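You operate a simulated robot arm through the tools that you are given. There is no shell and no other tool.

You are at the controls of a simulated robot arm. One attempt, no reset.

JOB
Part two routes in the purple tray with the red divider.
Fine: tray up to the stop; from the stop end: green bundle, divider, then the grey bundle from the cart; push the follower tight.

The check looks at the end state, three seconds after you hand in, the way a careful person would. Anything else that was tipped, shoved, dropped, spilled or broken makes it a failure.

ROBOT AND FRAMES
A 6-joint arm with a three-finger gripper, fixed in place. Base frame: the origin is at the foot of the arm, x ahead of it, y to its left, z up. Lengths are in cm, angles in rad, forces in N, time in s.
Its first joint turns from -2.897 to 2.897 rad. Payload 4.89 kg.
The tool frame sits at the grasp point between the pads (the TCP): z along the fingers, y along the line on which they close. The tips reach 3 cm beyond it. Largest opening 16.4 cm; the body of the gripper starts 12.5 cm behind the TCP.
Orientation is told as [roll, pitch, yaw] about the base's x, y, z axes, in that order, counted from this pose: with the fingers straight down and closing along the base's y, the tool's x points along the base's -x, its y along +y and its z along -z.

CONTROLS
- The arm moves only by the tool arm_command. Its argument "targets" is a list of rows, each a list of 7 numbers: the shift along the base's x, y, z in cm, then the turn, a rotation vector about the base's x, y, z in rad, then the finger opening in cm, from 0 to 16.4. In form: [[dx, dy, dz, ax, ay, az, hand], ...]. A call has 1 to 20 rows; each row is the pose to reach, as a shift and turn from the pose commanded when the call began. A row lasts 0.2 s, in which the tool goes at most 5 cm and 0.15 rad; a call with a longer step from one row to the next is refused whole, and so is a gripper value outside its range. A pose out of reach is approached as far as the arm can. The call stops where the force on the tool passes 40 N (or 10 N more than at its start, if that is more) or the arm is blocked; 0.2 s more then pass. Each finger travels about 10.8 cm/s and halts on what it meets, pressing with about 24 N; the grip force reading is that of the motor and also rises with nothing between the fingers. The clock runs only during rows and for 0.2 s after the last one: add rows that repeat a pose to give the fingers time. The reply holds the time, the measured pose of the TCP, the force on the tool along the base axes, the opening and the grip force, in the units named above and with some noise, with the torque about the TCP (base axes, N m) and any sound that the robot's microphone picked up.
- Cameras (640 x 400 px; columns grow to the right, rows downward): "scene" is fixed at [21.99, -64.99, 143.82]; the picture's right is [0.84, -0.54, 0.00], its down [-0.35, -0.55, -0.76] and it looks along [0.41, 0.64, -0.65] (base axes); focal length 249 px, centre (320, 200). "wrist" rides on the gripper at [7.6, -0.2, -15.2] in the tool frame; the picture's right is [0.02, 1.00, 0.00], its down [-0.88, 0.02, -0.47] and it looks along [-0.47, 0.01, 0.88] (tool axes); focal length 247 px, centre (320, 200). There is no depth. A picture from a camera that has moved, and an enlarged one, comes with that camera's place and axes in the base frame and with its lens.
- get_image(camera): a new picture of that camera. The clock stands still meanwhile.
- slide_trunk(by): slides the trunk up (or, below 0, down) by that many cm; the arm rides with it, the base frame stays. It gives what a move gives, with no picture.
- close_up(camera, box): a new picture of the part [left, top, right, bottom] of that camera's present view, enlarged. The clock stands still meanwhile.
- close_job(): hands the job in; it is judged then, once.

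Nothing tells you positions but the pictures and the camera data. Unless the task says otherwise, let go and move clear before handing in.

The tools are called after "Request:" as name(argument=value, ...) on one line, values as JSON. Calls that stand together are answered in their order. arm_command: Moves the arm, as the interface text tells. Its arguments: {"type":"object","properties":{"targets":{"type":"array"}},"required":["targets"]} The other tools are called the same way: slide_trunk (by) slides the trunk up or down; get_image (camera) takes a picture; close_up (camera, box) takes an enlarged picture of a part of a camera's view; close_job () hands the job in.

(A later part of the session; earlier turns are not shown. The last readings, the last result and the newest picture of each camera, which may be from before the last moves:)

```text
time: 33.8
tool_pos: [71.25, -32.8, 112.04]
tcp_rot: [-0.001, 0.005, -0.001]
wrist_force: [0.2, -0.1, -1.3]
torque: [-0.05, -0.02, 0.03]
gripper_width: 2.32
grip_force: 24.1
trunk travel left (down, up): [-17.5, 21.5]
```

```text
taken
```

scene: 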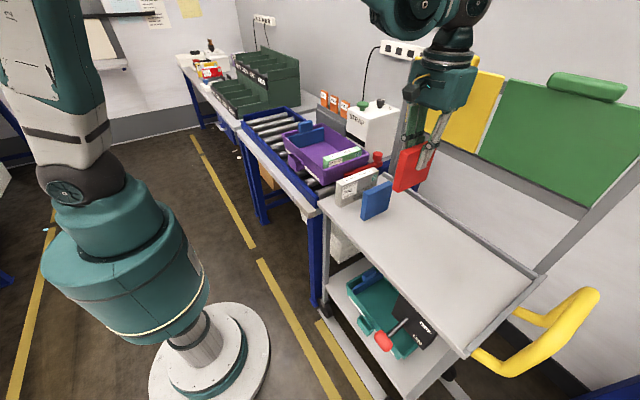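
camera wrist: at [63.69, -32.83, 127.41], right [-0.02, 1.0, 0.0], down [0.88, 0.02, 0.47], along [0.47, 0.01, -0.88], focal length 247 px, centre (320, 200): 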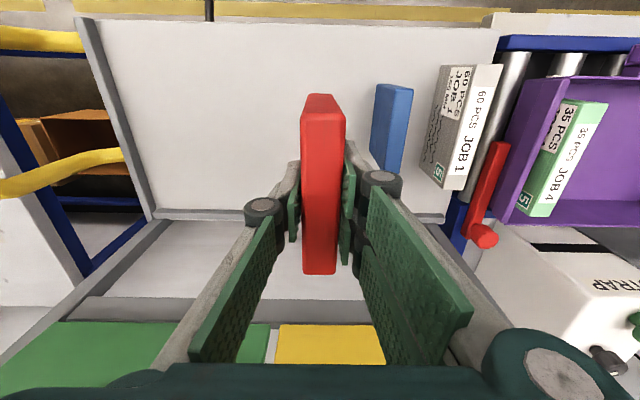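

The divider is securely held. I'm carrying it over the tray, staying high.

Request:
arm_command(targets=[[0.3, 3.5, 0, 0, 0, 0, 0], [0.6, 7, 0, 0, 0, 0, 0], [0.9, 10.5, 0, 0, 0, 0, 0], [1.2, 14, 0, 0, 0, 0, 0], [1.5, 17.5, 0, 0, 0, 0, 0], [1.8, 21, 0, 0, 0, 0, 0], [2.1, 24.5, 0, 0, 0, 0, 0], [2.4, 28, 0, 0, 0, 0, 0], [2.7, 31.5, 0, 0, 0, 0, 0], [3, 35, 0, 0, 0, 0, 0], [3.2, 38, 0, 0, 0, 0, 0], [3.4, 40, 0, 0, 0, 0, 0], [3.4, 41, 0, 0, 0, 0, 0], [3.4, 41, 0, 0, 0, 0, 0]])

Request:
get_image(camera="wrist")

Request:
close_up(camera="scene", box=[260, 80, 420, 190])

```text
time: 36.8
tool_pos: [74.55, 8.38, 111.94]
tcp_rot: [0.001, 0.005, -0.003]
wrist_force: [0.5, 0.9, -1.4]
torque: [-0.01, -0.02, -0.01]
gripper_width: 2.35
grip_force: 23.8
trunk travel left (down, up): [-17.5, 21.5]
```

```text
taken
camera wrist: at [67.06, 8.23, 127.39], right [-0.02, 1.0, 0.0], down [0.88, 0.02, 0.47], along [0.47, 0.01, -0.88], focal length 247 px, centre (320, 200)
```

wrist: 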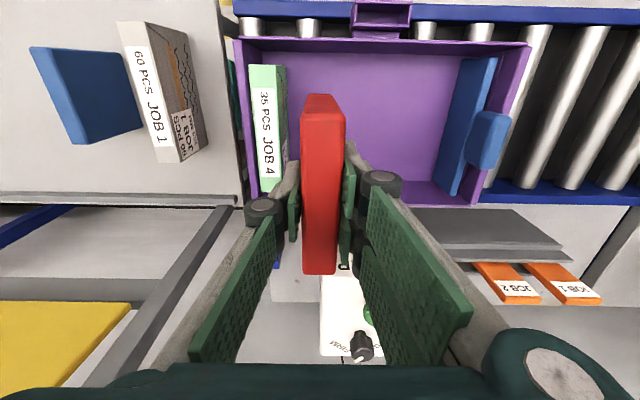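

```text
3.64 times, centred on (340, 135) of scene
camera zoom: at [21.99, -64.99, 143.82], right [0.84, -0.54, 0.0], down [-0.35, -0.55, -0.76], along [0.41, 0.64, -0.65], focal length 906 px, centre (247, 436)
```

zoom: 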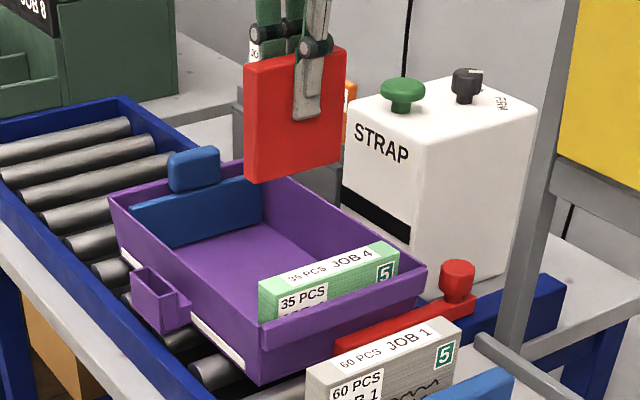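

The divider hangs over the tray in line with the green bundle. I'm zooming in to place it accurately before lowering.

Request:
close_up(camera="wrist", box=[220, 30, 380, 220])

Request:
close_up(camera="wrist", box=[380, 20, 560, 220])

```text
2.11 times, centred on (300, 125) of wrist
camera zoom: at [67.06, 8.23, 127.39], right [-0.02, 1.0, 0.0], down [0.88, 0.02, 0.47], along [0.47, 0.01, -0.88], focal length 520 px, centre (362, 358)
```

zoom: 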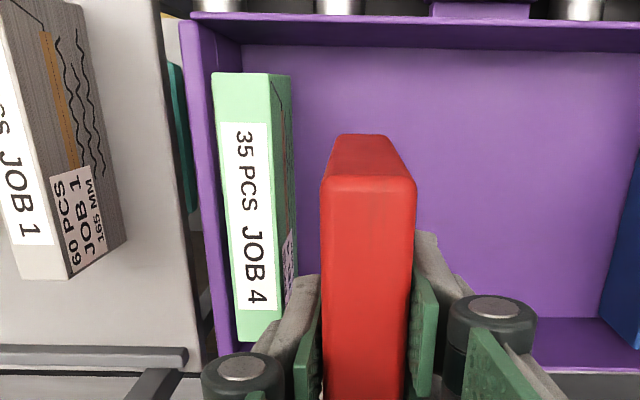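

```text
2.00 times, centred on (470, 120) of wrist
camera zoom: at [67.06, 8.23, 127.39], right [-0.02, 1.0, 0.0], down [0.88, 0.02, 0.47], along [0.47, 0.01, -0.88], focal length 494 px, centre (20, 360)
```

zoom: 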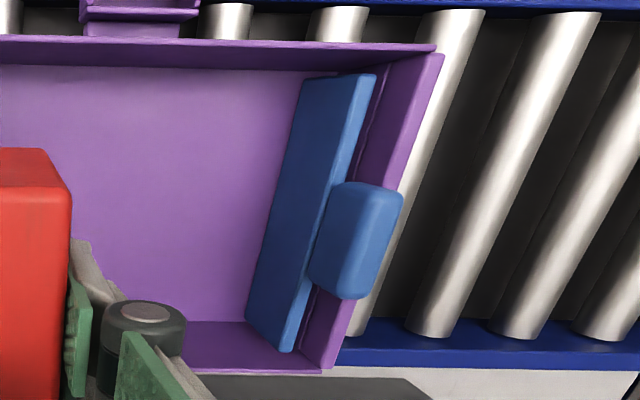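

The green bundle occupies about y 0–3 (bottom to 3.2), so I'll set the divider down centred at y≈6.4, leaving room for the finger. I'm lowering most of the way first.

Request:
arm_command(targets=[[0.1, -1, 0, 0, 0, 0, 0], [0.2, -2, 0, 0, 0, 0, 0], [0.2, -2, -3, 0, 0, 0, 0], [0.2, -2, -6, 0, 0, 0, 0], [0.2, -2, -9, 0, 0, 0, 0], [0.2, -2, -11.5, 0, 0, 0, 0], [0.2, -2, -13.5, 0, 0, 0, 0], [0.2, -2, -15, 0, 0, 0, 0], [0.2, -2, -16, 0, 0, 0, 0], [0.2, -2, -16.5, 0, 0, 0, 0], [0.2, -2, -16.5, 0, 0, 0, 0]])

Request:
get_image(camera="wrist")

Request:
close_up(camera="scene", box=[270, 80, 410, 190])

```text
time: 39.2
tool_pos: [74.87, 6.5, 95.65]
tcp_rot: [0.0, 0.005, -0.002]
wrist_force: [-0.1, -0.7, -0.2]
torque: [-0.02, -0.04, 0.01]
gripper_width: 2.33
grip_force: 23.9
trunk travel left (down, up): [-17.5, 21.5]
```

```text
taken
camera wrist: at [67.23, 6.3, 111.0], right [-0.02, 1.0, 0.0], down [0.88, 0.02, 0.47], along [0.47, 0.01, -0.88], focal length 247 px, centre (320, 200)
```

wrist: 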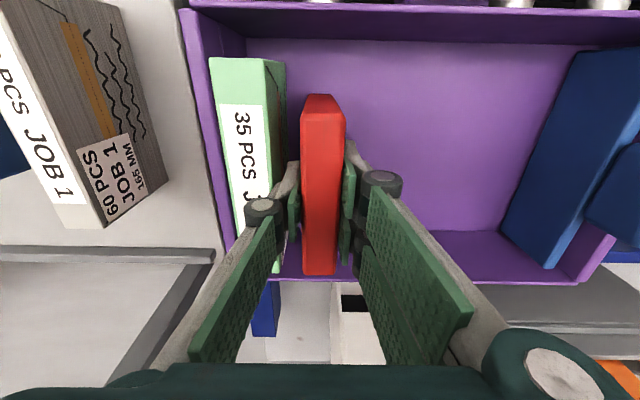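

```text
3.64 times, centred on (340, 135) of scene
camera zoom: at [21.99, -64.99, 143.82], right [0.84, -0.54, 0.0], down [-0.35, -0.55, -0.76], along [0.41, 0.64, -0.65], focal length 906 px, centre (247, 436)
```

zoom: 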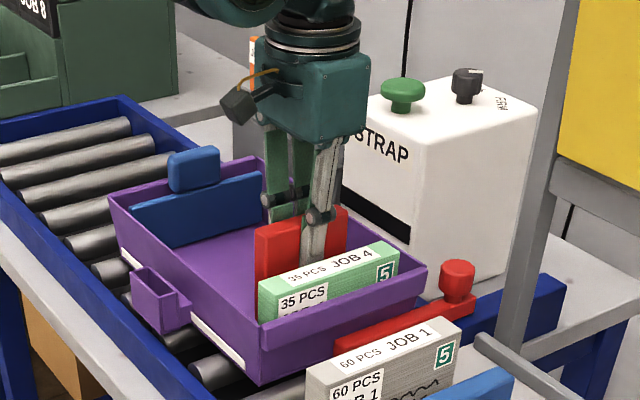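

The divider is going down cleanly between the green bundle and open space. I'm lowering in small steps to feel for the tray floor.

Request:
arm_command(targets=[[0, 0, -0.4, 0, 0, 0, 0], [0, 0, -0.8, 0, 0, 0, 0], [0, 0, -1.2, 0, 0, 0, 0], [0, 0, -1.4, 0, 0, 0, 0]])

```text
time: 40.2
tool_pos: [74.79, 6.41, 94.18]
tcp_rot: [0.001, 0.005, -0.002]
wrist_force: [0.2, 0.1, -1.1]
torque: [-0.01, -0.03, 0.02]
gripper_width: 2.32
grip_force: 23.9
trunk travel left (down, up): [-17.5, 21.5]
```

There's no contact yet, so I'm lowering a little further in small steps.

Request:
arm_command(targets=[[0, 0, -0.2, 0, 0, 0, 0], [0, 0, -0.4, 0, 0, 0, 0], [0, 0, -0.4, 0, 0, 0, 0]])

```text
time: 41.0
tool_pos: [74.8, 6.42, 93.78]
tcp_rot: [0.001, 0.004, -0.001]
wrist_force: [0.7, 0.2, 3.3]
torque: [0.01, -0.06, 0.03]
gripper_width: 2.37
grip_force: 24.1
trunk travel left (down, up): [-17.5, 21.5]
```

The force turned upward, so the divider is touching the tray floor. I'm pressing a hair more and then opening slightly to release.

Request:
arm_command(targets=[[0, 0, -0.1, 0, 0, 0, 0], [0, 0, -0.1, 0, 0, 0, 2.6], [0, 0, -0.1, 0, 0, 0, 3], [0, 0, -0.1, 0, 0, 0, 3.4], [0, 0, -0.1, 0, 0, 0, 3.4]])

Request:
get_image(camera="wrist")

Request:
close_up(camera="scene", box=[270, 80, 410, 190])

```text
time: 42.2
tool_pos: [74.78, 6.39, 93.59]
tcp_rot: [-0.001, 0.006, -0.003]
wrist_force: [-0.9, 0.2, 0.1]
torque: [-0.01, -0.02, 0.04]
gripper_width: 3.39
grip_force: 0.1
trunk travel left (down, up): [-17.5, 21.5]
```

```text
taken
camera wrist: at [67.23, 6.26, 109.05], right [-0.02, 1.0, 0.0], down [0.88, 0.02, 0.47], along [0.47, 0.01, -0.88], focal length 247 px, centre (320, 200)
```

wrist: 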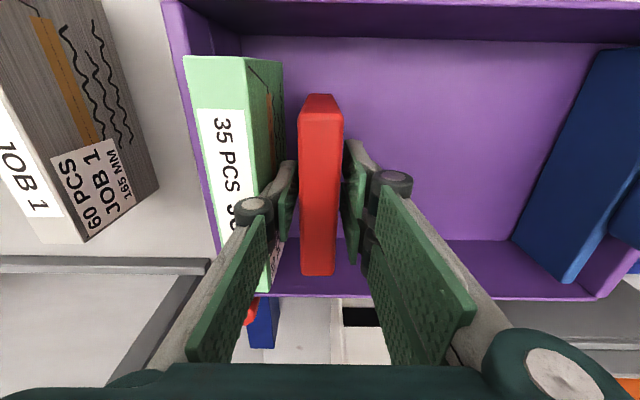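

```text
3.64 times, centred on (340, 135) of scene
camera zoom: at [21.99, -64.99, 143.82], right [0.84, -0.54, 0.0], down [-0.35, -0.55, -0.76], along [0.41, 0.64, -0.65], focal length 906 px, centre (247, 436)
```

zoom: 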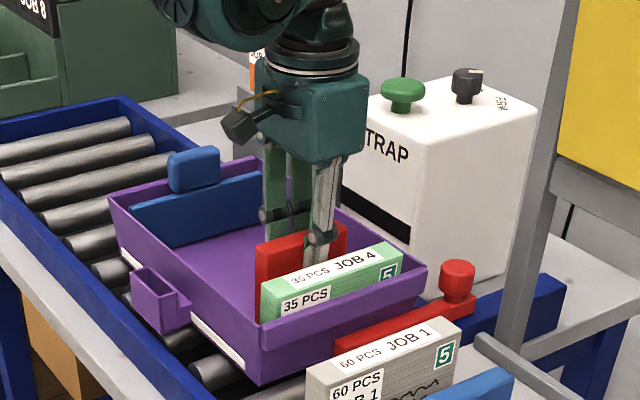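

The divider is released and standing upright. I'm withdrawing straight up.

Request:
arm_command(targets=[[0, 0, 0.5, 0, 0, 0, 3.4], [0, 0, 1.5, 0, 0, 0, 3.4], [0, 0, 3, 0, 0, 0, 3.4], [0, 0, 5.5, 0, 0, 0, 3.4], [0, 0, 9, 0, 0, 0, 3.4], [0, 0, 13, 0, 0, 0, 3.4], [0, 0, 17, 0, 0, 0, 4], [0, 0, 21, 0, 0, 0, 6], [0, 0, 24, 0, 0, 0, 6]])

Request:
get_image(camera="wrist")

Request:
close_up(camera="scene", box=[270, 100, 390, 190])

```text
time: 44.2
tool_pos: [74.8, 6.13, 117.65]
tcp_rot: [0.0, 0.005, -0.002]
wrist_force: [0.2, -0.2, -1.2]
torque: [-0.02, 0.07, -0.02]
gripper_width: 6.02
grip_force: 0.1
trunk travel left (down, up): [-17.5, 21.5]
```

```text
taken
camera wrist: at [67.16, 6.1, 133.17], right [-0.02, 1.0, 0.0], down [0.88, 0.02, 0.47], along [0.47, 0.01, -0.88], focal length 247 px, centre (320, 200)
```

wrist: 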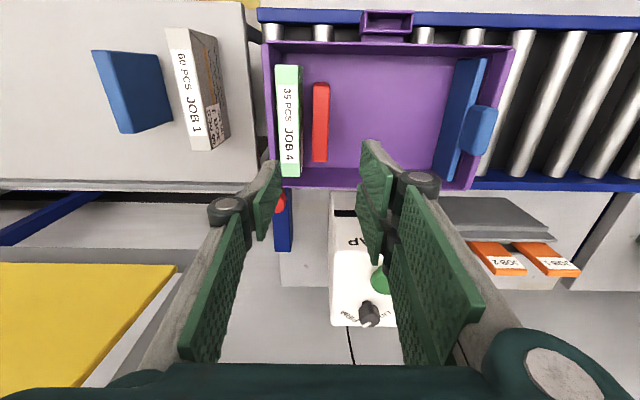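

```text
4.44 times, centred on (330, 145) of scene
camera zoom: at [21.99, -64.99, 143.82], right [0.84, -0.54, 0.0], down [-0.35, -0.55, -0.76], along [0.41, 0.64, -0.65], focal length 1108 px, centre (276, 444)
```

zoom: 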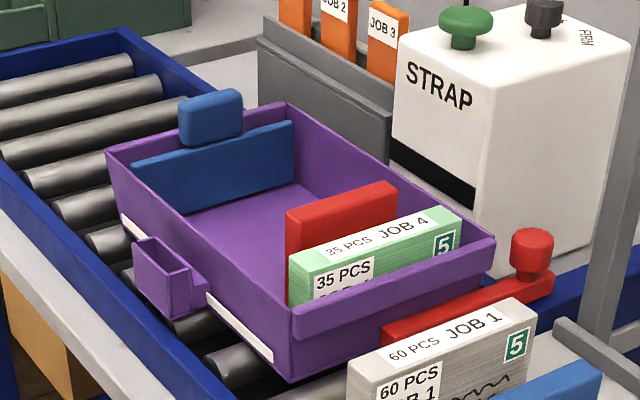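

The divider stands upright behind the green bundle. I'm taking a quick zoom to check alignment and spacing.

Request:
close_up(camera="wrist", box=[250, 20, 510, 200])

Request:
close_up(camera="wrist", box=[255, 30, 355, 200])

```text
2.22 times, centred on (380, 110) of wrist
camera zoom: at [67.16, 6.1, 133.17], right [-0.02, 1.0, 0.0], down [0.88, 0.02, 0.47], along [0.47, 0.01, -0.88], focal length 549 px, centre (187, 400)
```

zoom: 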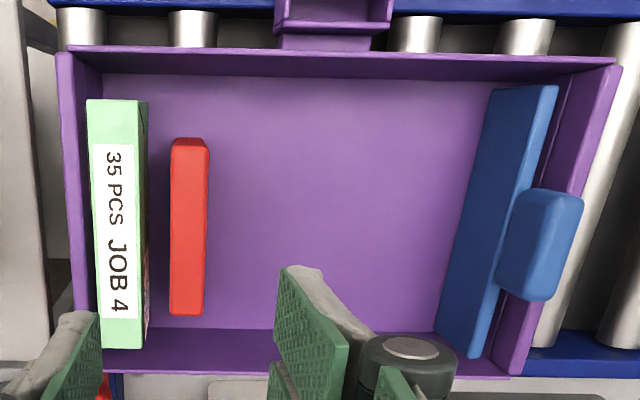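

```text
2.35 times, centred on (305, 115) of wrist
camera zoom: at [67.16, 6.1, 133.17], right [-0.02, 1.0, 0.0], down [0.88, 0.02, 0.47], along [0.47, 0.01, -0.88], focal length 581 px, centre (355, 400)
```

zoom: 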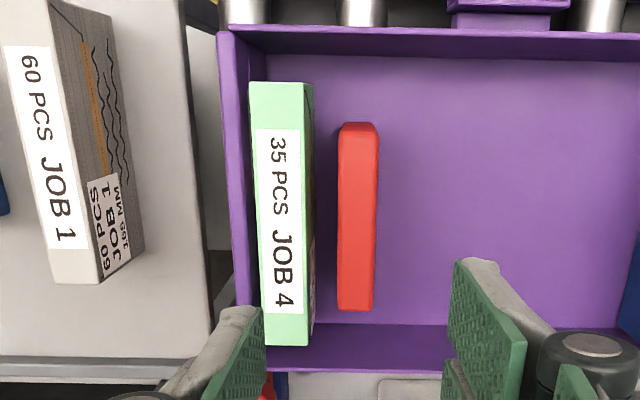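

Divider placement is good: y 5.2–7.5, x 69.2–80, square to the tray. Now I'm moving over the grey bundle.

Request:
arm_command(targets=[[-0.8, -4, 0, 0, 0, 0, 7], [-1.6, -8, 0, 0, 0, 0, 7], [-2.4, -12, 0, 0, 0, 0, 7], [-3.2, -16, 0, 0, 0, 0, 7], [-3.8, -18.9, 0, 0, 0, 0, 7], [-3.8, -18.9, 0, 0, 0, 0, 7], [-3.8, -18.9, 0, 0, 0, 0, 7]])

Request:
get_image(camera="wrist")

Request:
close_up(camera="wrist", box=[250, 30, 430, 220])

```text
time: 45.8
tool_pos: [70.98, -12.42, 117.58]
tcp_rot: [0.0, 0.006, -0.002]
wrist_force: [-0.1, -0.7, -0.6]
torque: [0.05, -0.02, -0.03]
gripper_width: 7.03
grip_force: 0.1
trunk travel left (down, up): [-17.5, 21.5]
```

```text
taken
camera wrist: at [63.41, -12.64, 132.91], right [-0.02, 1.0, 0.0], down [0.88, 0.02, 0.47], along [0.47, 0.01, -0.88], focal length 247 px, centre (320, 200)
```

wrist: 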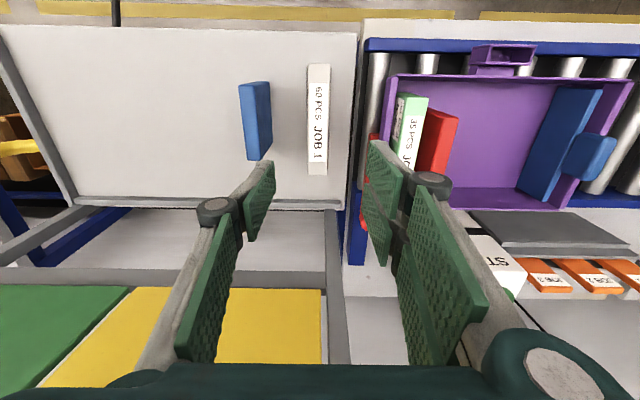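

```text
2.11 times, centred on (340, 125) of wrist
camera zoom: at [63.41, -12.64, 132.91], right [-0.02, 1.0, 0.0], down [0.88, 0.02, 0.47], along [0.47, 0.01, -0.88], focal length 520 px, centre (278, 358)
```

zoom: 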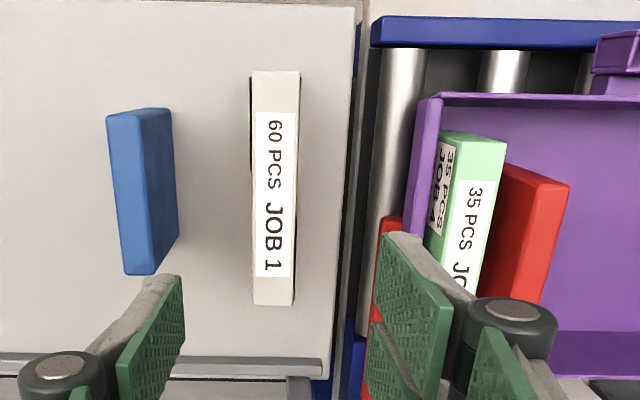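

The grey bundle is centred at about (71.1, -12.7) with its top near z≈94.3. I'm centring on it and descending with the fingers open.

Request:
arm_command(targets=[[0.1, -0.3, -4, 0, 0, 0, 7], [0.1, -0.3, -8, 0, 0, 0, 7], [0.1, -0.3, -12, 0, 0, 0, 7], [0.1, -0.3, -16, 0, 0, 0, 7], [0.1, -0.3, -19, 0, 0, 0, 7], [0.1, -0.3, -21.5, 0, 0, 0, 7], [0.1, -0.3, -23.5, 0, 0, 0, 7], [0.1, -0.3, -25, 0, 0, 0, 7], [0.1, -0.3, -25.6, 0, 0, 0, 7], [0.1, -0.3, -25.6, 0, 0, 0, 7]])

Request:
get_image(camera="wrist")

Request:
close_up(camera="scene", box=[310, 110, 450, 220])

```text
time: 48.0
tool_pos: [70.99, -12.77, 91.85]
tcp_rot: [0.0, 0.006, -0.002]
wrist_force: [0.8, 0.5, -0.2]
torque: [-0.03, -0.02, -0.02]
gripper_width: 7.0
grip_force: 0.1
trunk travel left (down, up): [-17.5, 21.5]
```

```text
taken
camera wrist: at [63.44, -12.86, 107.36], right [-0.02, 1.0, 0.0], down [0.88, 0.02, 0.47], along [0.47, 0.01, -0.88], focal length 247 px, centre (320, 200)
```

wrist: 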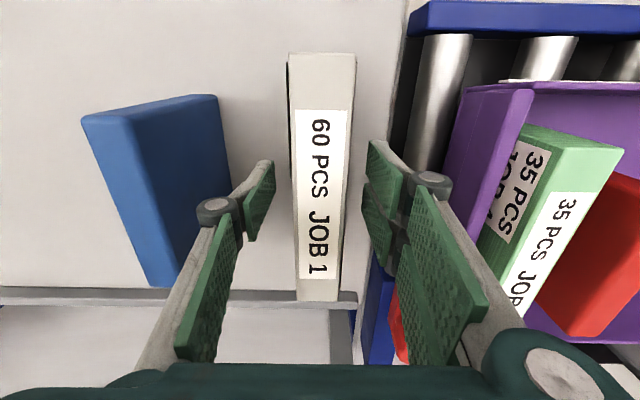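

```text
3.64 times, centred on (380, 165) of scene
camera zoom: at [21.99, -64.99, 143.82], right [0.84, -0.54, 0.0], down [-0.35, -0.55, -0.76], along [0.41, 0.64, -0.65], focal length 906 px, centre (102, 327)
```

zoom: 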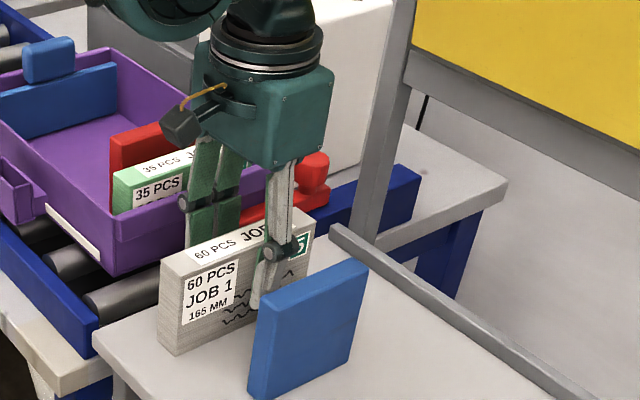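

The fingers are well placed either side of the grey bundle and clear of the blue plate. I'm closing gently.

Request:
arm_command(targets=[[0, 0, 0, 0, 0, 0, 6], [0, 0, 0, 0, 0, 0, 5], [0, 0, 0, 0, 0, 0, 4.2], [0, 0, 0, 0, 0, 0, 3.6], [0, 0, 0, 0, 0, 0, 3.1], [0, 0, 0, 0, 0, 0, 2], [0, 0, 0, 0, 0, 0, 1], [0, 0, 0, 0, 0, 0, 0], [0, 0, 0, 0, 0, 0, 0]])

Request:
get_image(camera="wrist")

```text
time: 50.0
tool_pos: [70.92, -12.76, 91.92]
tcp_rot: [0.001, 0.004, -0.002]
wrist_force: [0.6, -0.1, 1.0]
torque: [0.01, 0.05, 0.07]
gripper_width: 3.15
grip_force: 23.7
trunk travel left (down, up): [-17.5, 21.5]
```

```text
taken
camera wrist: at [63.44, -12.86, 107.38], right [-0.02, 1.0, 0.0], down [0.88, 0.02, 0.47], along [0.47, 0.01, -0.88], focal length 247 px, centre (320, 200)
```

wrist: 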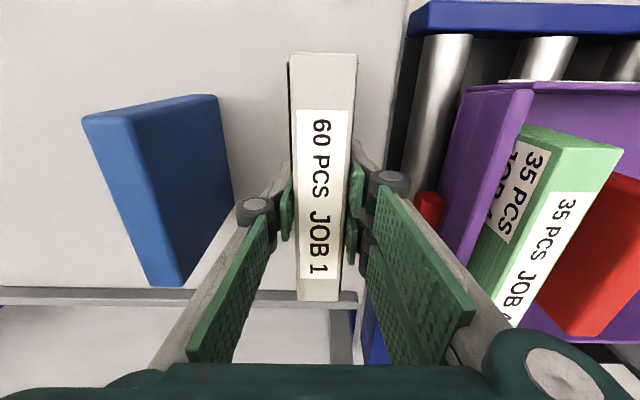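

The bundle is gripped at 3.15 cm. I'm lifting slowly.

Request:
arm_command(targets=[[0, 0, 0.5, 0, 0, 0, 0], [0, 0, 1.2, 0, 0, 0, 0], [0, 0, 2, 0, 0, 0, 0], [0, 0, 3, 0, 0, 0, 0], [0, 0, 3, 0, 0, 0, 0]])

Request:
get_image(camera="wrist")

Request:
close_up(camera="scene", box=[310, 110, 450, 220])

```text
time: 51.2
tool_pos: [71.04, -12.91, 95.0]
tcp_rot: [-0.001, 0.005, -0.002]
wrist_force: [-0.1, -0.3, -2.2]
torque: [0.01, -0.04, -0.01]
gripper_width: 3.17
grip_force: 23.6
trunk travel left (down, up): [-17.5, 21.5]
```

```text
taken
camera wrist: at [63.47, -12.95, 110.43], right [-0.02, 1.0, 0.0], down [0.88, 0.02, 0.47], along [0.47, 0.01, -0.88], focal length 247 px, centre (320, 200)
```

wrist: 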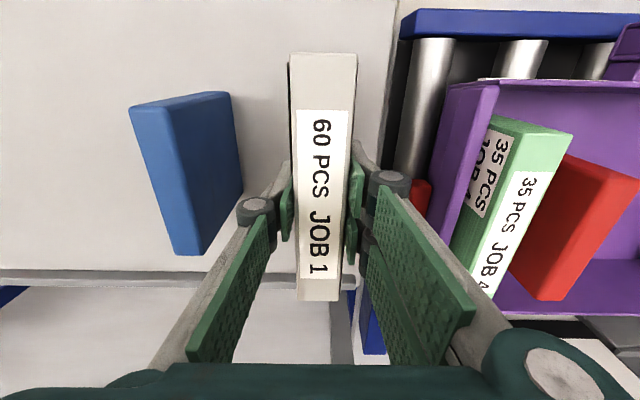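

```text
3.64 times, centred on (380, 165) of scene
camera zoom: at [21.99, -64.99, 143.82], right [0.84, -0.54, 0.0], down [-0.35, -0.55, -0.76], along [0.41, 0.64, -0.65], focal length 906 px, centre (102, 327)
```

zoom: 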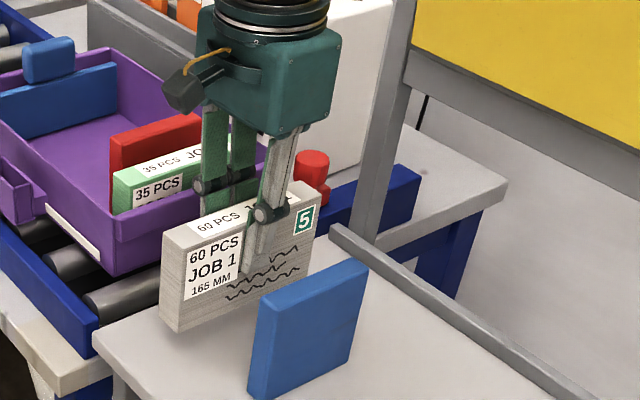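

The bundle hangs level with no slip. I'm lifting higher and carrying it over the tray.

Request:
arm_command(targets=[[0, 0, 2.5, 0, 0, 0, 0], [0, 0, 5.5, 0, 0, 0, 0], [0, 0, 8.5, 0, 0, 0, 0], [0, 0, 11.5, 0, 0, 0, 0], [0, 0, 14.5, 0, 0, 0, 0], [0, 0, 17, 0, 0, 0, 0], [0, 0, 18, 0, 0, 0, 0], [0.3, 2, 18, 0, 0, 0, 0], [0.7, 5, 18, 0, 0, 0, 0], [1.1, 8, 18, 0, 0, 0, 0], [1.5, 11, 18, 0, 0, 0, 0], [2, 14, 18, 0, 0, 0, 0], [2.5, 17, 18, 0, 0, 0, 0], [3, 20, 18, 0, 0, 0, 0], [3.4, 22.5, 18, 0, 0, 0, 0], [3.6, 24, 18, 0, 0, 0, 0], [3.6, 24.3, 18, 0, 0, 0, 0], [3.6, 24.3, 18, 0, 0, 0, 0]])

Request:
get_image(camera="wrist")

Request:
close_up(camera="scene", box=[270, 60, 430, 190])

```text
time: 55.0
tool_pos: [74.56, 11.3, 113.13]
tcp_rot: [0.001, 0.005, -0.003]
wrist_force: [-0.3, -0.5, -1.9]
torque: [-0.03, 0.02, -0.04]
gripper_width: 3.18
grip_force: 23.7
trunk travel left (down, up): [-17.5, 21.5]
```

```text
taken
camera wrist: at [67.1, 11.27, 128.58], right [-0.02, 1.0, 0.0], down [0.88, 0.02, 0.47], along [0.47, 0.01, -0.88], focal length 247 px, centre (320, 200)
```

wrist: 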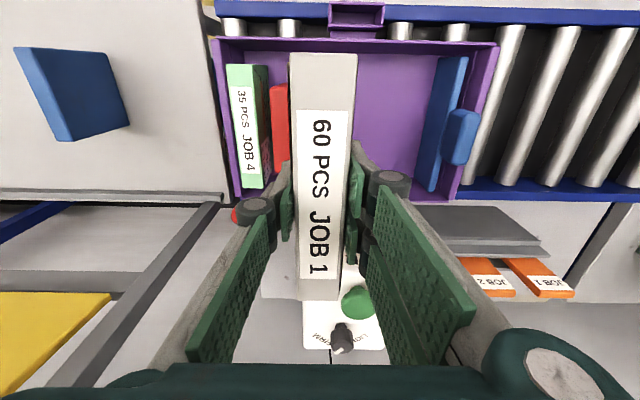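

```text
3.08 times, centred on (350, 125) of scene
camera zoom: at [21.99, -64.99, 143.82], right [0.84, -0.54, 0.0], down [-0.35, -0.55, -0.76], along [0.41, 0.64, -0.65], focal length 767 px, centre (228, 431)
```

zoom: 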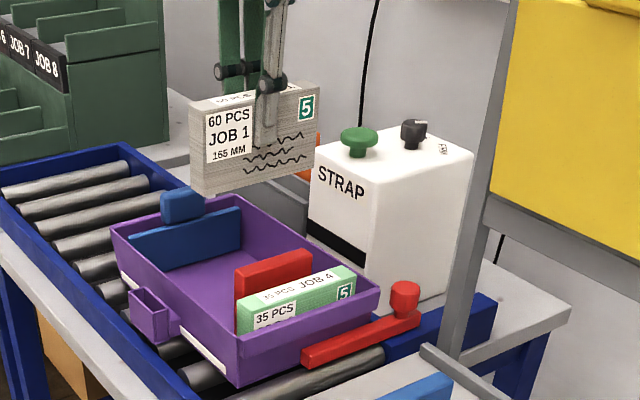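

The bundle is above its slot, with divider and green bundle on the low-y side and the follower well clear. I'm lowering most of the way.

Request:
arm_command(targets=[[0, 0, -3, 0, 0, 0, 0], [0, 0, -6, 0, 0, 0, 0], [0, 0, -9, 0, 0, 0, 0], [0, 0, -11.5, 0, 0, 0, 0], [0, 0, -13.5, 0, 0, 0, 0], [0, 0, -15.5, 0, 0, 0, 0], [0, 0, -17, 0, 0, 0, 0], [0, 0, -18.2, 0, 0, 0, 0], [0, 0, -18.8, 0, 0, 0, 0], [0, 0, -18.8, 0, 0, 0, 0]])

Request:
get_image(camera="wrist")

Request:
close_up(camera="scene", box=[270, 80, 410, 190])

```text
time: 57.2
tool_pos: [74.72, 11.44, 94.31]
tcp_rot: [0.0, 0.006, -0.002]
wrist_force: [0.9, -0.1, -0.9]
torque: [-0.03, 0.05, 0.01]
gripper_width: 3.16
grip_force: 23.9
trunk travel left (down, up): [-17.5, 21.5]
```

```text
taken
camera wrist: at [67.16, 11.33, 109.62], right [-0.02, 1.0, 0.0], down [0.88, 0.02, 0.47], along [0.47, 0.01, -0.88], focal length 247 px, centre (320, 200)
```

wrist: 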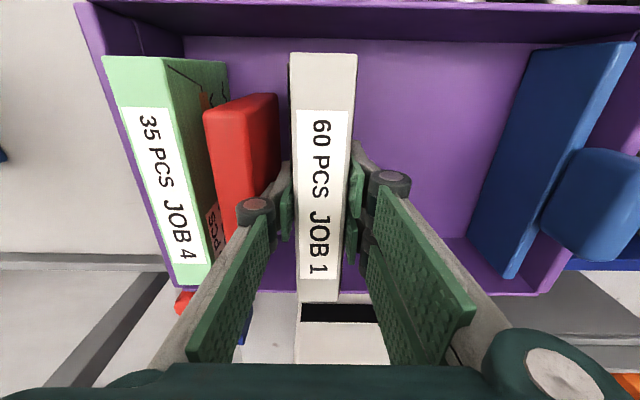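

```text
3.64 times, centred on (340, 135) of scene
camera zoom: at [21.99, -64.99, 143.82], right [0.84, -0.54, 0.0], down [-0.35, -0.55, -0.76], along [0.41, 0.64, -0.65], focal length 906 px, centre (247, 436)
```

zoom: 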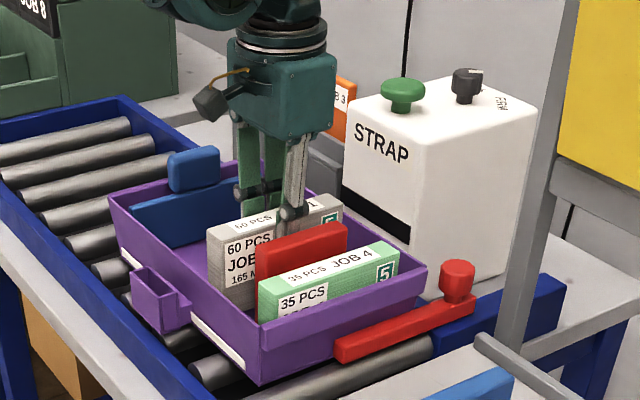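

The knuckle would pass close to the divider's top edge, so I'm shifting 0.8 cm toward +y and continuing down in small steps.

Request:
arm_command(targets=[[0, 0.4, 0, 0, 0, 0, 0], [0, 0.8, 0, 0, 0, 0, 0], [0, 0.8, -0.4, 0, 0, 0, 0], [0, 0.8, -0.8, 0, 0, 0, 0], [0, 0.8, -1.2, 0, 0, 0, 0], [0, 0.8, -1.5, 0, 0, 0, 0], [0, 0.8, -1.5, 0, 0, 0, 0]])

```text
time: 58.8
tool_pos: [74.61, 12.26, 92.94]
tcp_rot: [0.002, 0.005, -0.001]
wrist_force: [0.5, -0.4, -1.5]
torque: [-0.02, -0.01, 0.0]
gripper_width: 3.17
grip_force: 24.2
trunk travel left (down, up): [-17.5, 21.5]
```

The bundle is not yet on the floor, so I'm taking finer steps.

Request:
arm_command(targets=[[0, 0, -0.2, 0, 0, 0, 0], [0, 0, -0.4, 0, 0, 0, 0], [0, 0, -0.4, 0, 0, 0, 0]])

```text
time: 59.6
tool_pos: [74.73, 12.34, 92.39]
tcp_rot: [-0.001, 0.004, -0.001]
wrist_force: [6.8, 2.9, 21.4]
torque: [0.09, -0.18, 0.01]
gripper_width: 3.19
grip_force: 23.8
trunk travel left (down, up): [-17.5, 21.5]
```

The bundle is firmly on the floor at 21 N. I'm easing up slightly, then releasing.

Request:
arm_command(targets=[[0, 0, 0.1, 0, 0, 0, 0], [0, 0, 0.15, 0, 0, 0, 0], [0, 0, 0.15, 0, 0, 0, 3.4], [0, 0, 0.15, 0, 0, 0, 3.8], [0, 0, 0.15, 0, 0, 0, 4.3], [0, 0, 0.15, 0, 0, 0, 4.3]])

Request:
get_image(camera="wrist")

Request:
close_up(camera="scene", box=[270, 80, 410, 190])

```text
time: 61.0
tool_pos: [74.65, 12.16, 92.46]
tcp_rot: [0.001, 0.006, -0.003]
wrist_force: [0.7, 0.5, -1.0]
torque: [-0.01, -0.02, 0.01]
gripper_width: 4.25
grip_force: 0.0
trunk travel left (down, up): [-17.5, 21.5]
```

```text
taken
camera wrist: at [67.11, 12.08, 107.94], right [-0.02, 1.0, 0.0], down [0.88, 0.02, 0.47], along [0.47, 0.01, -0.88], focal length 247 px, centre (320, 200)
```

wrist: 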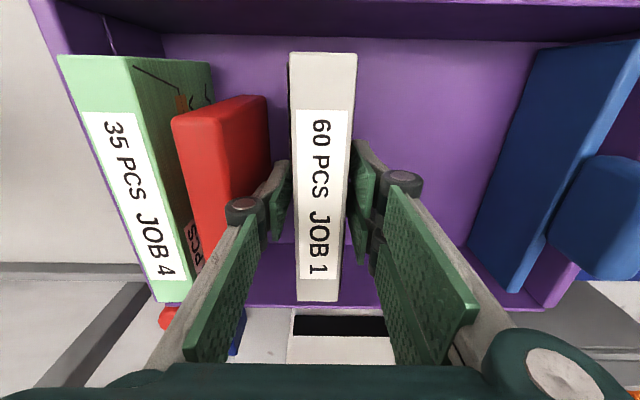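

```text
3.64 times, centred on (340, 135) of scene
camera zoom: at [21.99, -64.99, 143.82], right [0.84, -0.54, 0.0], down [-0.35, -0.55, -0.76], along [0.41, 0.64, -0.65], focal length 906 px, centre (247, 436)
```

zoom: 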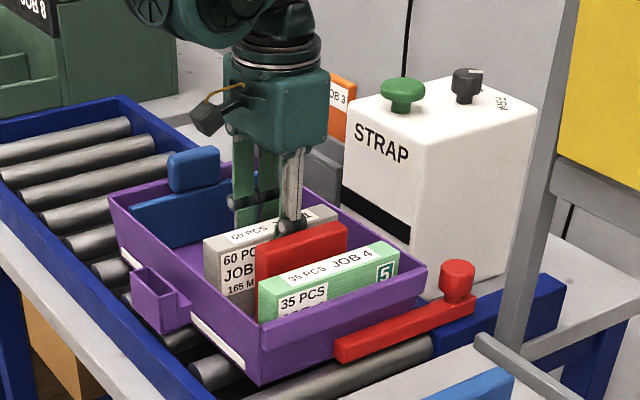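

The grey bundle stands free in the tray behind the divider. I'm withdrawing straight up.

Request:
arm_command(targets=[[0, 0, 0.5, 0, 0, 0, 4.3], [0, 0, 1.5, 0, 0, 0, 4.3], [0, 0, 3, 0, 0, 0, 4.3], [0, 0, 5.5, 0, 0, 0, 4.3], [0, 0, 9, 0, 0, 0, 4.3], [0, 0, 13, 0, 0, 0, 4.3], [0, 0, 17, 0, 0, 0, 5], [0, 0, 21, 0, 0, 0, 6], [0, 0, 25, 0, 0, 0, 6], [0, 0, 25, 0, 0, 0, 6]])

Request:
get_image(camera="wrist")

Request:
close_up(camera="wrist", box=[210, 20, 480, 200])

Request:
close_up(camera="scene", box=[270, 100, 390, 190])

```text
time: 63.2
tool_pos: [74.64, 12.26, 117.67]
tcp_rot: [-0.001, 0.005, -0.001]
wrist_force: [-0.3, -0.2, 0.2]
torque: [0.02, -0.06, 0.02]
gripper_width: 5.99
grip_force: 0.1
trunk travel left (down, up): [-17.5, 21.5]
```

```text
taken
camera wrist: at [67.04, 12.06, 133.1], right [-0.02, 1.0, 0.0], down [0.88, 0.02, 0.47], along [0.47, 0.01, -0.88], focal length 247 px, centre (320, 200)
```

wrist: 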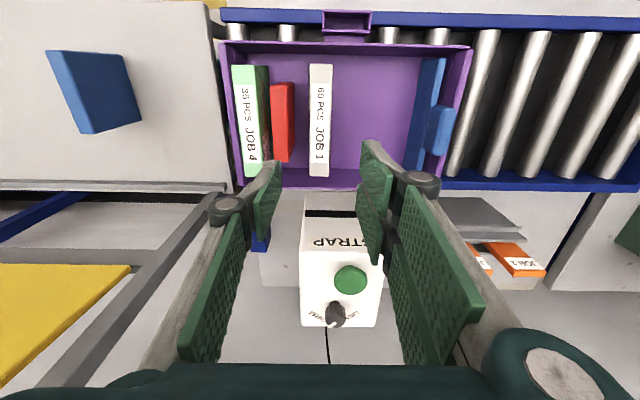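

```text
2.22 times, centred on (345, 110) of wrist
camera zoom: at [67.04, 12.06, 133.1], right [-0.02, 1.0, 0.0], down [0.88, 0.02, 0.47], along [0.47, 0.01, -0.88], focal length 549 px, centre (264, 400)
```

zoom: 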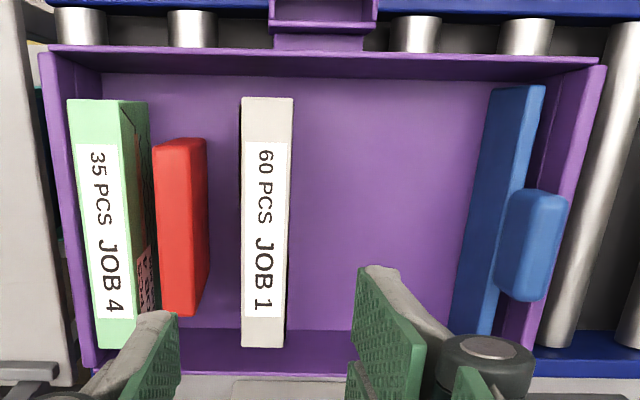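

```text
4.44 times, centred on (330, 145) of scene
camera zoom: at [21.99, -64.99, 143.82], right [0.84, -0.54, 0.0], down [-0.35, -0.55, -0.76], along [0.41, 0.64, -0.65], focal length 1108 px, centre (276, 444)
```

zoom: 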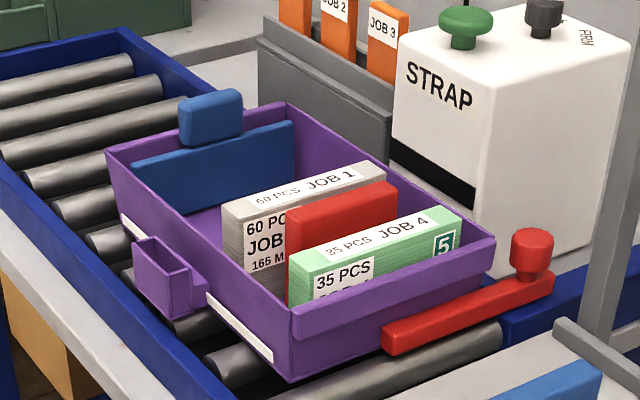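

Green, divider and grey are all standing in order, and now the follower must be pushed tight. I'm moving above the follower handle to measure it.

Request:
arm_command(targets=[[0, 4, 0, 0, 0, 0, 6], [0, 8, 0, 0, 0, 0, 6], [0, 12, 0, 0, 0, 0, 6], [0, 16, 0, 0, 0, 0, 6], [0, 18, 0, 0, 0, 0, 6], [0, 18, 0, 0, 0, 0, 6]])

Request:
get_image(camera="wrist")

Request:
close_up(camera="wrist", box=[260, 20, 400, 190])

Request:
close_up(camera="scene", box=[280, 110, 350, 160])

```text
time: 64.6
tool_pos: [74.8, 30.27, 117.57]
tcp_rot: [0.0, 0.005, -0.002]
wrist_force: [-0.4, 0.8, -0.2]
torque: [-0.05, 0.01, -0.02]
gripper_width: 6.01
grip_force: 0.0
trunk travel left (down, up): [-17.5, 21.5]
```

```text
taken
camera wrist: at [67.22, 30.15, 133.0], right [-0.02, 1.0, 0.0], down [0.88, 0.02, 0.47], along [0.47, 0.01, -0.88], focal length 247 px, centre (320, 200)
```

wrist: 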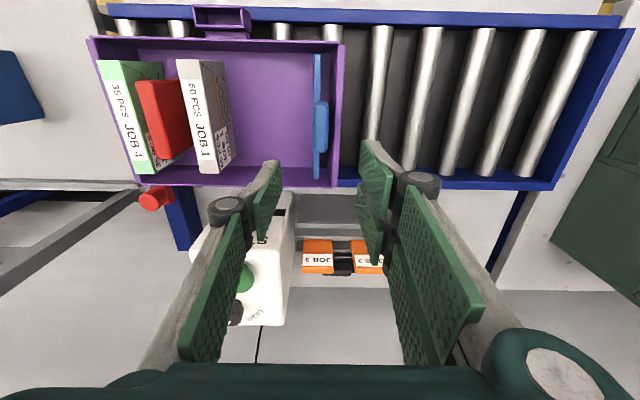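

```text
2.35 times, centred on (330, 105) of wrist
camera zoom: at [67.22, 30.15, 133.0], right [-0.02, 1.0, 0.0], down [0.88, 0.02, 0.47], along [0.47, 0.01, -0.88], focal length 581 px, centre (296, 424)
```

zoom: 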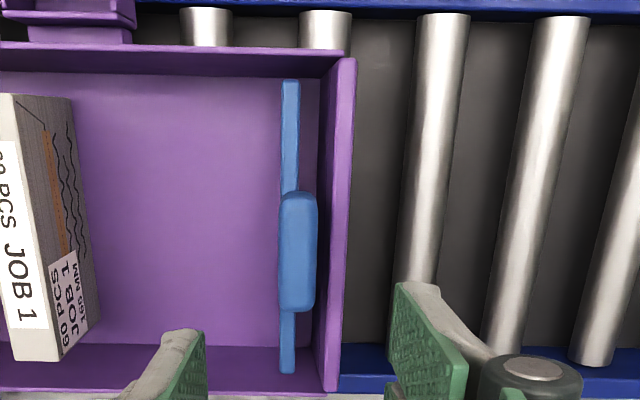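

```text
8.00 times, centred on (315, 135) of scene
camera zoom: at [21.99, -64.99, 143.82], right [0.84, -0.54, 0.0], down [-0.35, -0.55, -0.76], along [0.41, 0.64, -0.65], focal length 1994 px, centre (360, 720)
```

zoom: 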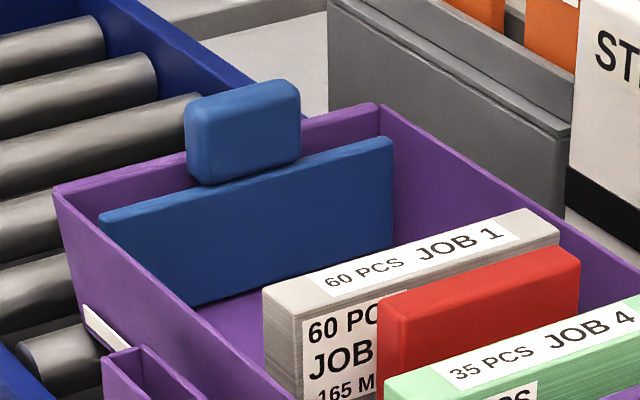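

The follower plate stands at y≈29.3–30.3 (top 93), with its handle block at x 71–78, y 29.3–31.6, z 93–97. I'll come down over the handle and grip it with the tips kept above the tray rim, so it stays upright while sliding.

Request:
arm_command(targets=[[0, 0.15, -4, 0, 0, 0, 5], [0, 0.15, -8, 0, 0, 0, 5], [0, 0.15, -12, 0, 0, 0, 5], [0, 0.15, -15, 0, 0, 0, 5], [0, 0.15, -17.5, 0, 0, 0, 5], [0, 0.15, -19.3, 0, 0, 0, 5], [0, 0.15, -20.3, 0, 0, 0, 5], [0, 0.15, -20.3, 0, 0, 0, 5]])

Request:
get_image(camera="wrist")

Request:
close_up(camera="scene", box=[260, 80, 360, 160])

```text
time: 66.4
tool_pos: [74.57, 30.31, 97.23]
tcp_rot: [0.0, 0.003, 0.0]
wrist_force: [0.4, -0.6, -0.2]
torque: [0.04, -0.01, 0.01]
gripper_width: 5.0
grip_force: 0.2
trunk travel left (down, up): [-17.5, 21.5]
```

```text
taken
camera wrist: at [67.07, 30.18, 112.51], right [-0.02, 1.0, 0.0], down [0.88, 0.02, 0.47], along [0.47, 0.01, -0.88], focal length 247 px, centre (320, 200)
```

wrist: 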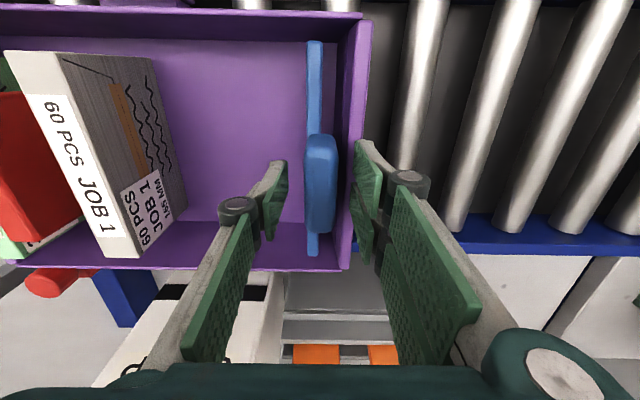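

```text
5.00 times, centred on (310, 120) of scene
camera zoom: at [21.99, -64.99, 143.82], right [0.84, -0.54, 0.0], down [-0.35, -0.55, -0.76], along [0.41, 0.64, -0.65], focal length 1246 px, centre (370, 600)
```

zoom: 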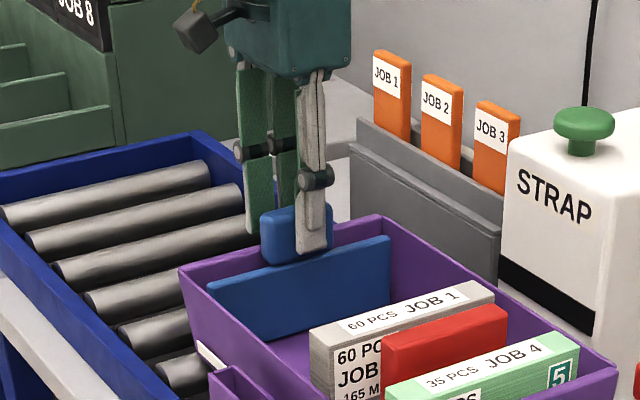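

The fingers straddle the handle with the tips at about z≈94.4, above the rim. I'm closing on the handle.

Request:
arm_command(targets=[[0, 0, 0, 0, 0, 0, 4], [0, 0, 0, 0, 0, 0, 3.2], [0, 0, 0, 0, 0, 0, 2.6], [0, 0, 0, 0, 0, 0, 2], [0, 0, 0, 0, 0, 0, 1], [0, 0, 0, 0, 0, 0, 0], [0, 0, 0, 0, 0, 0, 0]])

Request:
get_image(camera="wrist")

```text
time: 68.0
tool_pos: [74.68, 30.26, 97.17]
tcp_rot: [0.0, 0.006, -0.003]
wrist_force: [0.4, 1.2, 1.0]
torque: [-0.01, 0.02, 0.15]
gripper_width: 2.37
grip_force: 23.8
trunk travel left (down, up): [-17.5, 21.5]
```

```text
taken
camera wrist: at [67.07, 30.18, 112.53], right [-0.02, 1.0, 0.0], down [0.88, 0.02, 0.47], along [0.47, 0.01, -0.88], focal length 247 px, centre (320, 200)
```

wrist: 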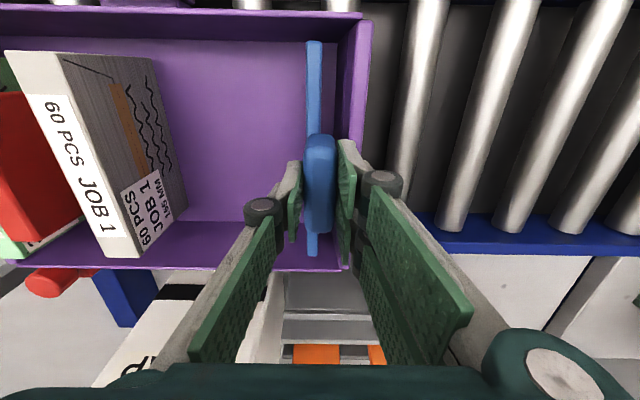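

The handle is gripped. I'm sliding the follower gently toward the bundle, stopping well before the finger reaches it.

Request:
arm_command(targets=[[0, -0.3, 0, 0, 0, 0, 0], [0, -0.8, 0, 0, 0, 0, 0], [0, -1.4, 0, 0, 0, 0, 0], [0, -2, 0, 0, 0, 0, 0], [0, -2, 0, 0, 0, 0, 0]])

Request:
get_image(camera="wrist")

Request:
close_up(camera="scene", box=[260, 80, 400, 190])

```text
time: 69.2
tool_pos: [74.59, 28.3, 97.41]
tcp_rot: [0.0, 0.006, -0.002]
wrist_force: [-1.8, 2.2, 0.7]
torque: [0.06, 0.05, 0.01]
gripper_width: 2.37
grip_force: 23.9
trunk travel left (down, up): [-17.5, 21.5]
```

```text
taken
camera wrist: at [67.1, 28.21, 112.62], right [-0.02, 1.0, 0.0], down [0.88, 0.02, 0.47], along [0.47, 0.01, -0.88], focal length 247 px, centre (320, 200)
```

wrist: 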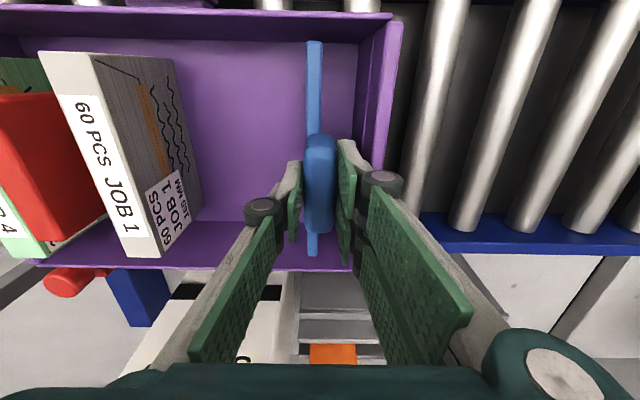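

```text
3.64 times, centred on (330, 135) of scene
camera zoom: at [21.99, -64.99, 143.82], right [0.84, -0.54, 0.0], down [-0.35, -0.55, -0.76], along [0.41, 0.64, -0.65], focal length 906 px, centre (284, 436)
```

zoom: 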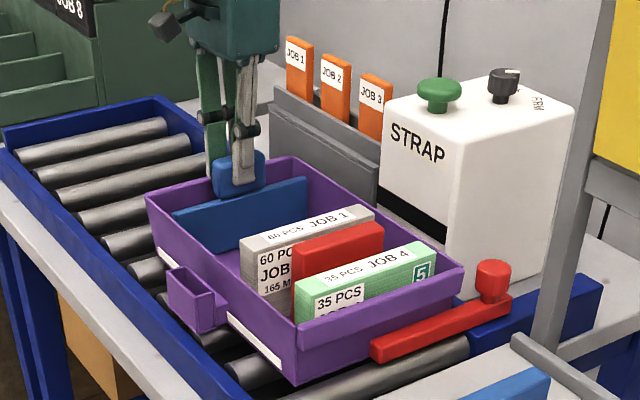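

The follower slides freely and stays square with about 2 N of resistance. I'm continuing to y≈18.

Request:
arm_command(targets=[[0, -0.7, 0, 0, 0, 0, 0], [0, -1.5, 0, 0, 0, 0, 0], [0, -2.3, 0, 0, 0, 0, 0], [0, -3.1, 0, 0, 0, 0, 0], [0, -3.9, 0, 0, 0, 0, 0], [0, -4.7, 0, 0, 0, 0, 0], [0, -5.5, 0, 0, 0, 0, 0], [0, -6.3, 0, 0, 0, 0, 0], [0, -7.1, 0, 0, 0, 0, 0], [0, -7.9, 0, 0, 0, 0, 0], [0, -8.7, 0, 0, 0, 0, 0], [0, -9.4, 0, 0, 0, 0, 0], [0, -10, 0, 0, 0, 0, 0], [0, -10, 0, 0, 0, 0, 0]])

Request:
get_image(camera="wrist")

Request:
close_up(camera="scene", box=[280, 90, 390, 180])

```text
time: 72.2
tool_pos: [74.83, 18.27, 97.21]
tcp_rot: [-0.001, 0.006, -0.002]
wrist_force: [-1.2, 2.4, -0.3]
torque: [0.09, -0.36, -0.04]
gripper_width: 2.37
grip_force: 23.8
trunk travel left (down, up): [-17.5, 21.5]
```

```text
taken
camera wrist: at [67.15, 18.17, 112.63], right [-0.02, 1.0, 0.0], down [0.88, 0.02, 0.47], along [0.47, 0.01, -0.88], focal length 247 px, centre (320, 200)
```

wrist: 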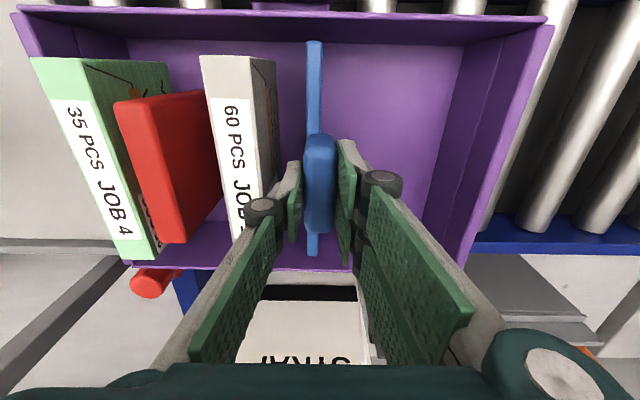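

```text
4.44 times, centred on (335, 135) of scene
camera zoom: at [21.99, -64.99, 143.82], right [0.84, -0.54, 0.0], down [-0.35, -0.55, -0.76], along [0.41, 0.64, -0.65], focal length 1108 px, centre (253, 489)
```

zoom: 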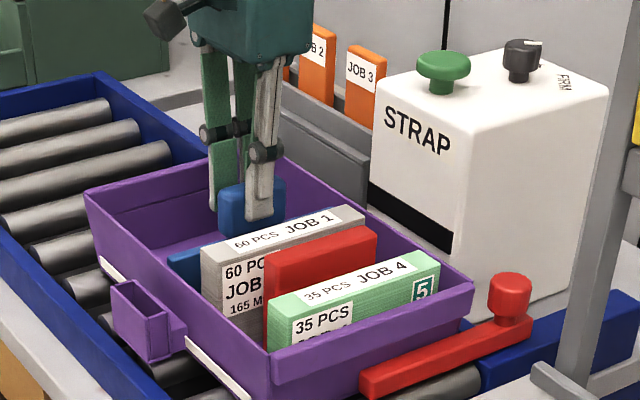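

The follower is about 3 cm from the grey bundle. I'm re-gripping the handle higher so the front finger passes over the bundle's top: open slightly, rise about 1.1 cm, close again.

Request:
arm_command(targets=[[0, 0, 0, 0, 0, 0, 2.6], [0, 0, 0, 0, 0, 0, 3.2], [0, 0, 0, 0, 0, 0, 3.6], [0, 0, 0.3, 0, 0, 0, 3.6], [0, 0, 0.7, 0, 0, 0, 3.6], [0, 0, 1.1, 0, 0, 0, 3.6], [0, 0, 1.1, 0, 0, 0, 3.6]])

Request:
close_up(camera="scene", box=[290, 100, 360, 160])

Request:
get_image(camera="wrist")

```text
time: 73.8
tool_pos: [74.79, 18.34, 98.24]
tcp_rot: [-0.001, 0.006, -0.002]
wrist_force: [0.7, -0.2, -0.8]
torque: [-0.01, 0.03, 0.0]
gripper_width: 3.6
grip_force: 0.0
trunk travel left (down, up): [-17.5, 21.5]
```

```text
6.67 times, centred on (325, 130) of scene
camera zoom: at [21.99, -64.99, 143.82], right [0.84, -0.54, 0.0], down [-0.35, -0.55, -0.76], along [0.41, 0.64, -0.65], focal length 1662 px, centre (287, 667)
```

zoom: 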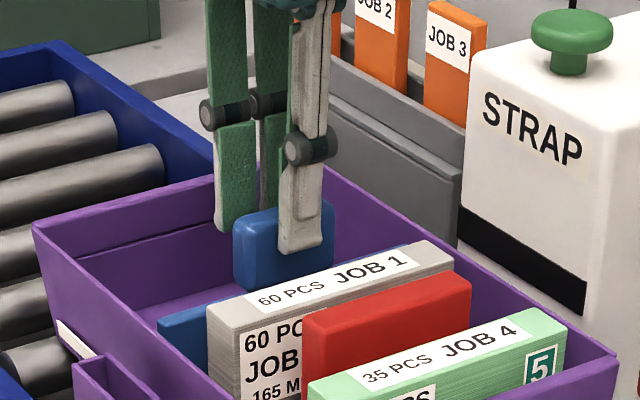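

```text
taken
camera wrist: at [67.15, 18.25, 113.72], right [-0.02, 1.0, 0.0], down [0.88, 0.02, 0.47], along [0.47, 0.01, -0.88], focal length 247 px, centre (320, 200)
```

wrist: 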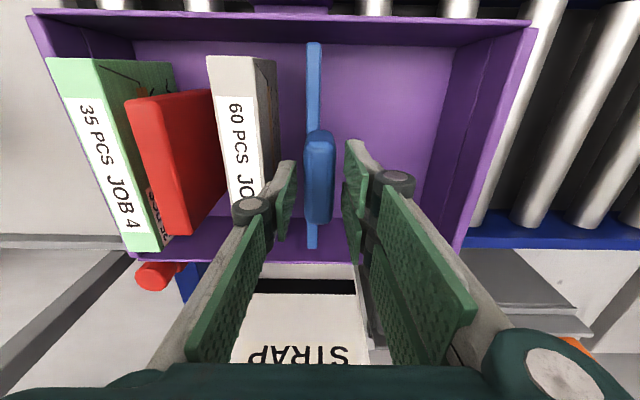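

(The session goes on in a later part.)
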